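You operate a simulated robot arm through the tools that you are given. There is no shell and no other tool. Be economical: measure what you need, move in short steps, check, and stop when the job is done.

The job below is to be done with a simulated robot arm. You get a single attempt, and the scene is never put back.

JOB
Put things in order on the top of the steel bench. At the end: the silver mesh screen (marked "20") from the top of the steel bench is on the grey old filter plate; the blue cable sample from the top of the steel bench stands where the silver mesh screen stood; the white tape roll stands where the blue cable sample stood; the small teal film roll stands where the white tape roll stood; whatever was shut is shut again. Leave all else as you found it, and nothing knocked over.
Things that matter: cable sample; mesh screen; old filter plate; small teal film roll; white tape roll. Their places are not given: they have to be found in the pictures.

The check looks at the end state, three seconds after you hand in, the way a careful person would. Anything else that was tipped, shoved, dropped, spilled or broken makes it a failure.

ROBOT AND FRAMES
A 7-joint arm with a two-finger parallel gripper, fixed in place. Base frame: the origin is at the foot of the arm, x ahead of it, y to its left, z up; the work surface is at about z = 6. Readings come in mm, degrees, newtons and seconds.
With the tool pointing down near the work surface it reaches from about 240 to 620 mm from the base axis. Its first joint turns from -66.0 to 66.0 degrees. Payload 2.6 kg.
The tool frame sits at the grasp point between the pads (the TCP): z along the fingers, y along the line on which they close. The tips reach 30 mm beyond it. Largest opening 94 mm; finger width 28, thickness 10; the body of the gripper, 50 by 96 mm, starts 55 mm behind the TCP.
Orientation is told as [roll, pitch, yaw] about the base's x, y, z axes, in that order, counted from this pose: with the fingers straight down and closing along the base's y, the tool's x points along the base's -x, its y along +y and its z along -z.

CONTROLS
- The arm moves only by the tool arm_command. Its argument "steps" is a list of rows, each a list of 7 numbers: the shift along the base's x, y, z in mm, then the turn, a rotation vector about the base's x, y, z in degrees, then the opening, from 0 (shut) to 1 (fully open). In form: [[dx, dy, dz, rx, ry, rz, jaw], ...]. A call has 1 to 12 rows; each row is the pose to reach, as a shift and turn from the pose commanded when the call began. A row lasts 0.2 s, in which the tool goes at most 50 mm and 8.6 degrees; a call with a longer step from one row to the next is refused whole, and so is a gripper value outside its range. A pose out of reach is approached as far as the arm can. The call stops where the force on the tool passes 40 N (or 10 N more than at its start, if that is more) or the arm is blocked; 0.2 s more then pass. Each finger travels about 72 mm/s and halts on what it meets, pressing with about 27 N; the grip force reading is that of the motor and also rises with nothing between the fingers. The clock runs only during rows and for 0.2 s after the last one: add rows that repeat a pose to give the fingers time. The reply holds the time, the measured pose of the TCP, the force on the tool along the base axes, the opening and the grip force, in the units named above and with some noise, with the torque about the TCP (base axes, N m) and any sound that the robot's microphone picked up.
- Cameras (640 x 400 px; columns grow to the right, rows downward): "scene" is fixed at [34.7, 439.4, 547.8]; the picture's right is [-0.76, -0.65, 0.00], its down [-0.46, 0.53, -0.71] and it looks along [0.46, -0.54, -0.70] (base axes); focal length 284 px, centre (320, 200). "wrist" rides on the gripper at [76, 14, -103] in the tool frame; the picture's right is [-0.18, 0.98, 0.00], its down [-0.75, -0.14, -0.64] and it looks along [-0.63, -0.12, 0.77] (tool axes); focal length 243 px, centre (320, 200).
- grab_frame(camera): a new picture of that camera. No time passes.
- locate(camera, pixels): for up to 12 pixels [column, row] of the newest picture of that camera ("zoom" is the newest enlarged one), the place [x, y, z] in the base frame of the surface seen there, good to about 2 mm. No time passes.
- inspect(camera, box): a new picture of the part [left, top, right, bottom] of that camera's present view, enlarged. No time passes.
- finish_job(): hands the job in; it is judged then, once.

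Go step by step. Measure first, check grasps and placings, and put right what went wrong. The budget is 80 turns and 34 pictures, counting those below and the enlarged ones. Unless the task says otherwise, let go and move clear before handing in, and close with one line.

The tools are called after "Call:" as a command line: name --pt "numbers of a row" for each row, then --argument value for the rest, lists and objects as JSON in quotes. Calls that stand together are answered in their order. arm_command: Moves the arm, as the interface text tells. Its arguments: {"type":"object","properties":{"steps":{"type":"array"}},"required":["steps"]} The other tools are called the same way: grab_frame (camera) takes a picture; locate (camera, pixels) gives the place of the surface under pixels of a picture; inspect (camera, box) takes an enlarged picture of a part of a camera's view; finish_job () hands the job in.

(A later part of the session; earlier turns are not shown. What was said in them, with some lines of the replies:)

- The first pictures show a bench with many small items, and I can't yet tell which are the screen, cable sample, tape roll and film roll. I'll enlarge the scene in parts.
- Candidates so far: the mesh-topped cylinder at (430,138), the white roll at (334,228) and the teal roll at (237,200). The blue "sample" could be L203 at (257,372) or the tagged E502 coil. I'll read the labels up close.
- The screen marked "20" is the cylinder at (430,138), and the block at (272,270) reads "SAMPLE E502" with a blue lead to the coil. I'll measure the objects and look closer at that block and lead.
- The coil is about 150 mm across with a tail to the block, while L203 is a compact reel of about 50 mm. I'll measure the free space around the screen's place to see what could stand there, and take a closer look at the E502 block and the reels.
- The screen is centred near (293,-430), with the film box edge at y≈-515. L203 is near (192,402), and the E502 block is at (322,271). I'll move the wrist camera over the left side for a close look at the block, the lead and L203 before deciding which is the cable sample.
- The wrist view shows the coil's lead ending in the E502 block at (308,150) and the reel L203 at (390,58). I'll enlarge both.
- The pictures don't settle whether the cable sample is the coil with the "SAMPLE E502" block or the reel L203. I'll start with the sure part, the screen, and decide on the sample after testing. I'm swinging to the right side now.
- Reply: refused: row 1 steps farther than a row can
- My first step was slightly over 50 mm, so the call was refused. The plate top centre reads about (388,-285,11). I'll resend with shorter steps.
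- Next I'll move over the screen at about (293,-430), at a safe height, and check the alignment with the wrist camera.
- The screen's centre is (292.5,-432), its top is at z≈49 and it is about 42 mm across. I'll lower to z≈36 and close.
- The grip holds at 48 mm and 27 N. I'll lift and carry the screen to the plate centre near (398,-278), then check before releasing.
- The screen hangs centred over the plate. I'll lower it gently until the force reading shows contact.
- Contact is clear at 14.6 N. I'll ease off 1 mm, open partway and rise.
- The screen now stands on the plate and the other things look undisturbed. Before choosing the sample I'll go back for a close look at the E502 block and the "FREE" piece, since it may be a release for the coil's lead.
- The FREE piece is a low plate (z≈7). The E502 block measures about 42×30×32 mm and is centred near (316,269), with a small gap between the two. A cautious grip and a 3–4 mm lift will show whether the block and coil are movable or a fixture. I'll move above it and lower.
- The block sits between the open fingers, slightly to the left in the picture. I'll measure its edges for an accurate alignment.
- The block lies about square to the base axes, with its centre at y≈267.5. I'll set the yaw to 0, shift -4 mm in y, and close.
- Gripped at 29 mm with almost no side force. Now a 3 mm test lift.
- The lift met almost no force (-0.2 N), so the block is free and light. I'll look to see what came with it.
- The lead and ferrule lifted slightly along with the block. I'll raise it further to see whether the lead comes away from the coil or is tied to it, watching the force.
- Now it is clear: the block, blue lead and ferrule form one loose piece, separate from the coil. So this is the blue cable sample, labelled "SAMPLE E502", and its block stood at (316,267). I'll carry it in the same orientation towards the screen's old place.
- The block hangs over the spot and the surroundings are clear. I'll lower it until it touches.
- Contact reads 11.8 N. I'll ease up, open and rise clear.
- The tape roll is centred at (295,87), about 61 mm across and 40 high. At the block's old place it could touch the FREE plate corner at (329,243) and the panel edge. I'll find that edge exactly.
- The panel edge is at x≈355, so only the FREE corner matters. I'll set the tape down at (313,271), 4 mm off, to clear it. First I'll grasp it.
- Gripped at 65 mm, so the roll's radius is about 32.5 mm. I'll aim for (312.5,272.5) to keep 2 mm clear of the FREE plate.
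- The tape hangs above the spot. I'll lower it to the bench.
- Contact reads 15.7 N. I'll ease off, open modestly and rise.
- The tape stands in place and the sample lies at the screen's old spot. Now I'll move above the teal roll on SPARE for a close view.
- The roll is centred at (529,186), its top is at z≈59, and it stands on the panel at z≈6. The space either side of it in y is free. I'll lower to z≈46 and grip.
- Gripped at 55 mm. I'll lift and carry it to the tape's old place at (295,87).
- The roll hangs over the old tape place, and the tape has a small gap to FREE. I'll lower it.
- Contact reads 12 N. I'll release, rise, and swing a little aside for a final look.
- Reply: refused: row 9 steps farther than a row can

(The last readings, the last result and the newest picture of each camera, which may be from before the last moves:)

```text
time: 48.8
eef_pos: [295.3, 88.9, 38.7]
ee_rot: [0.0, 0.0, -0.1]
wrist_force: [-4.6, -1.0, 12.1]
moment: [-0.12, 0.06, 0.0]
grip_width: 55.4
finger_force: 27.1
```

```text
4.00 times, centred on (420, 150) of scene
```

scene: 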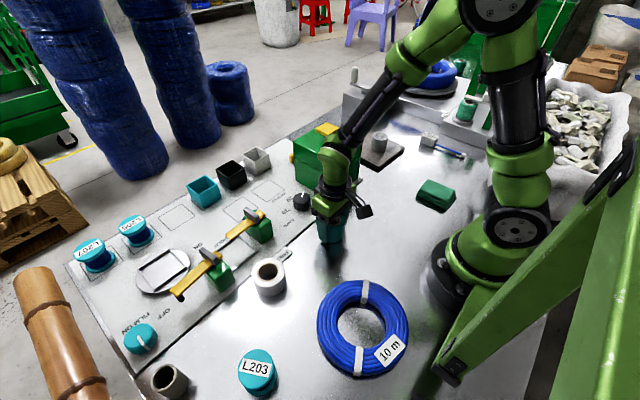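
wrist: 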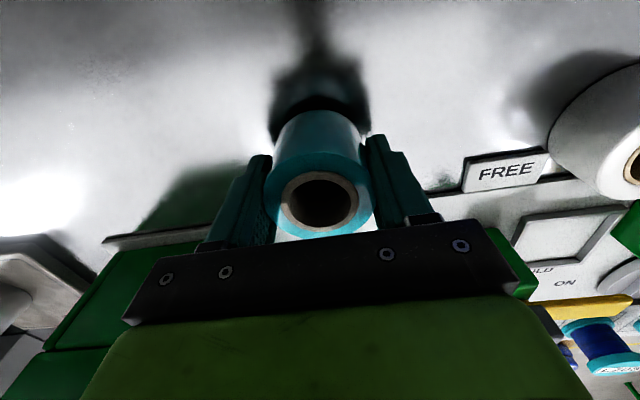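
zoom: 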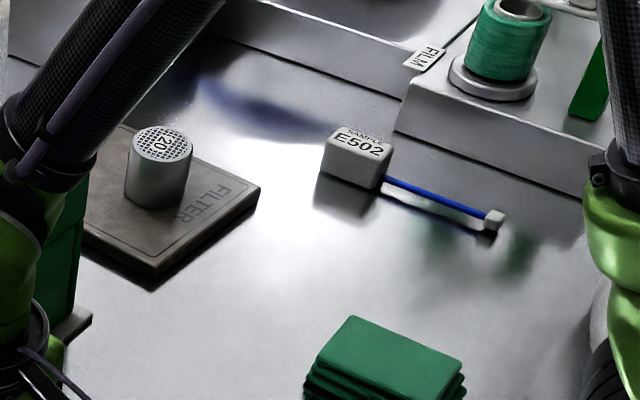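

The sample and screen both stand well. The release call was refused over one long step, so I'll resend it with shorter ones.

Call:
arm_command --pt "0 0 0.8 0 0 0 0.45" --pt "0 0 0.8 0 0 0 0.75" --pt "0 0 0.8 0 0 0 0.85" --pt "0 0 0.8 0 0 0 0.85" --pt "0 0 40 0 0 0 0.85" --pt "0 0 85 0 0 0 0.85" --pt "0 0 130 0 0 0 1" --pt "0 0 175 0 0 0 1" --pt "15 -35 195 0 0 0 1" --pt "30 -70 215 0 0 0 1" --pt "45 -105 235 0 0 0 1" --pt "45 -105 235 0 0 0 1"

Call:
grab_frame --camera "scene"

Call:
inspect --camera "scene" --box '[230, 180, 390, 300]'

```text
time: 51.4
eef_pos: [341.4, -16.9, 276.4]
ee_rot: [-0.1, -0.1, -0.1]
wrist_force: [-0.5, -0.9, -0.3]
moment: [0.01, 0.01, 0.04]
grip_width: 94.1
finger_force: 0.0
```

```text
2 pictures are left
```

scene: 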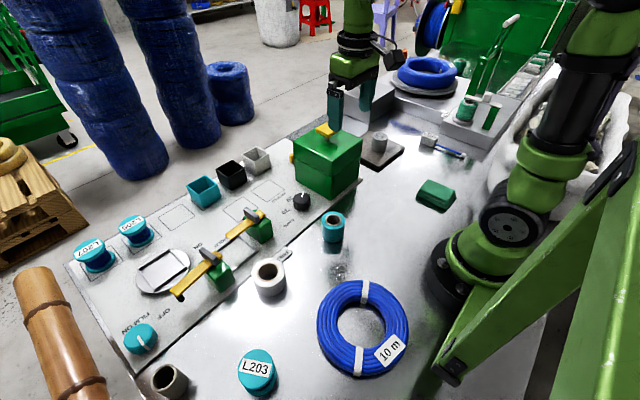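

```text
3.33 times, centred on (310, 240) of scene
```

zoom: 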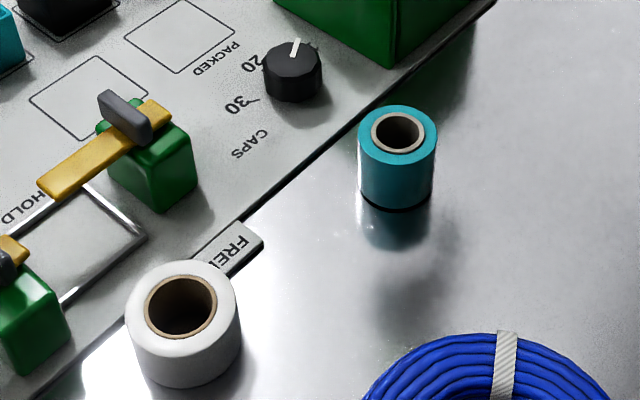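

All four things stand upright in their new places: the screen on the plate, the sample at (293,-432), the tape at (312,272) and the teal roll at (295,88). The green box is still shut, nothing else looks moved, and the gripper is empty and clear, so I'm handing in.

Call:
finish_job

```text
The job is handed in.
```

The job is handed in: all four things are in their new places and the arm is clear. I took the piece labelled "SAMPLE E502" as the blue cable sample, and set the tape roll about 6 mm off its exact spot to clear the "FREE" plate.
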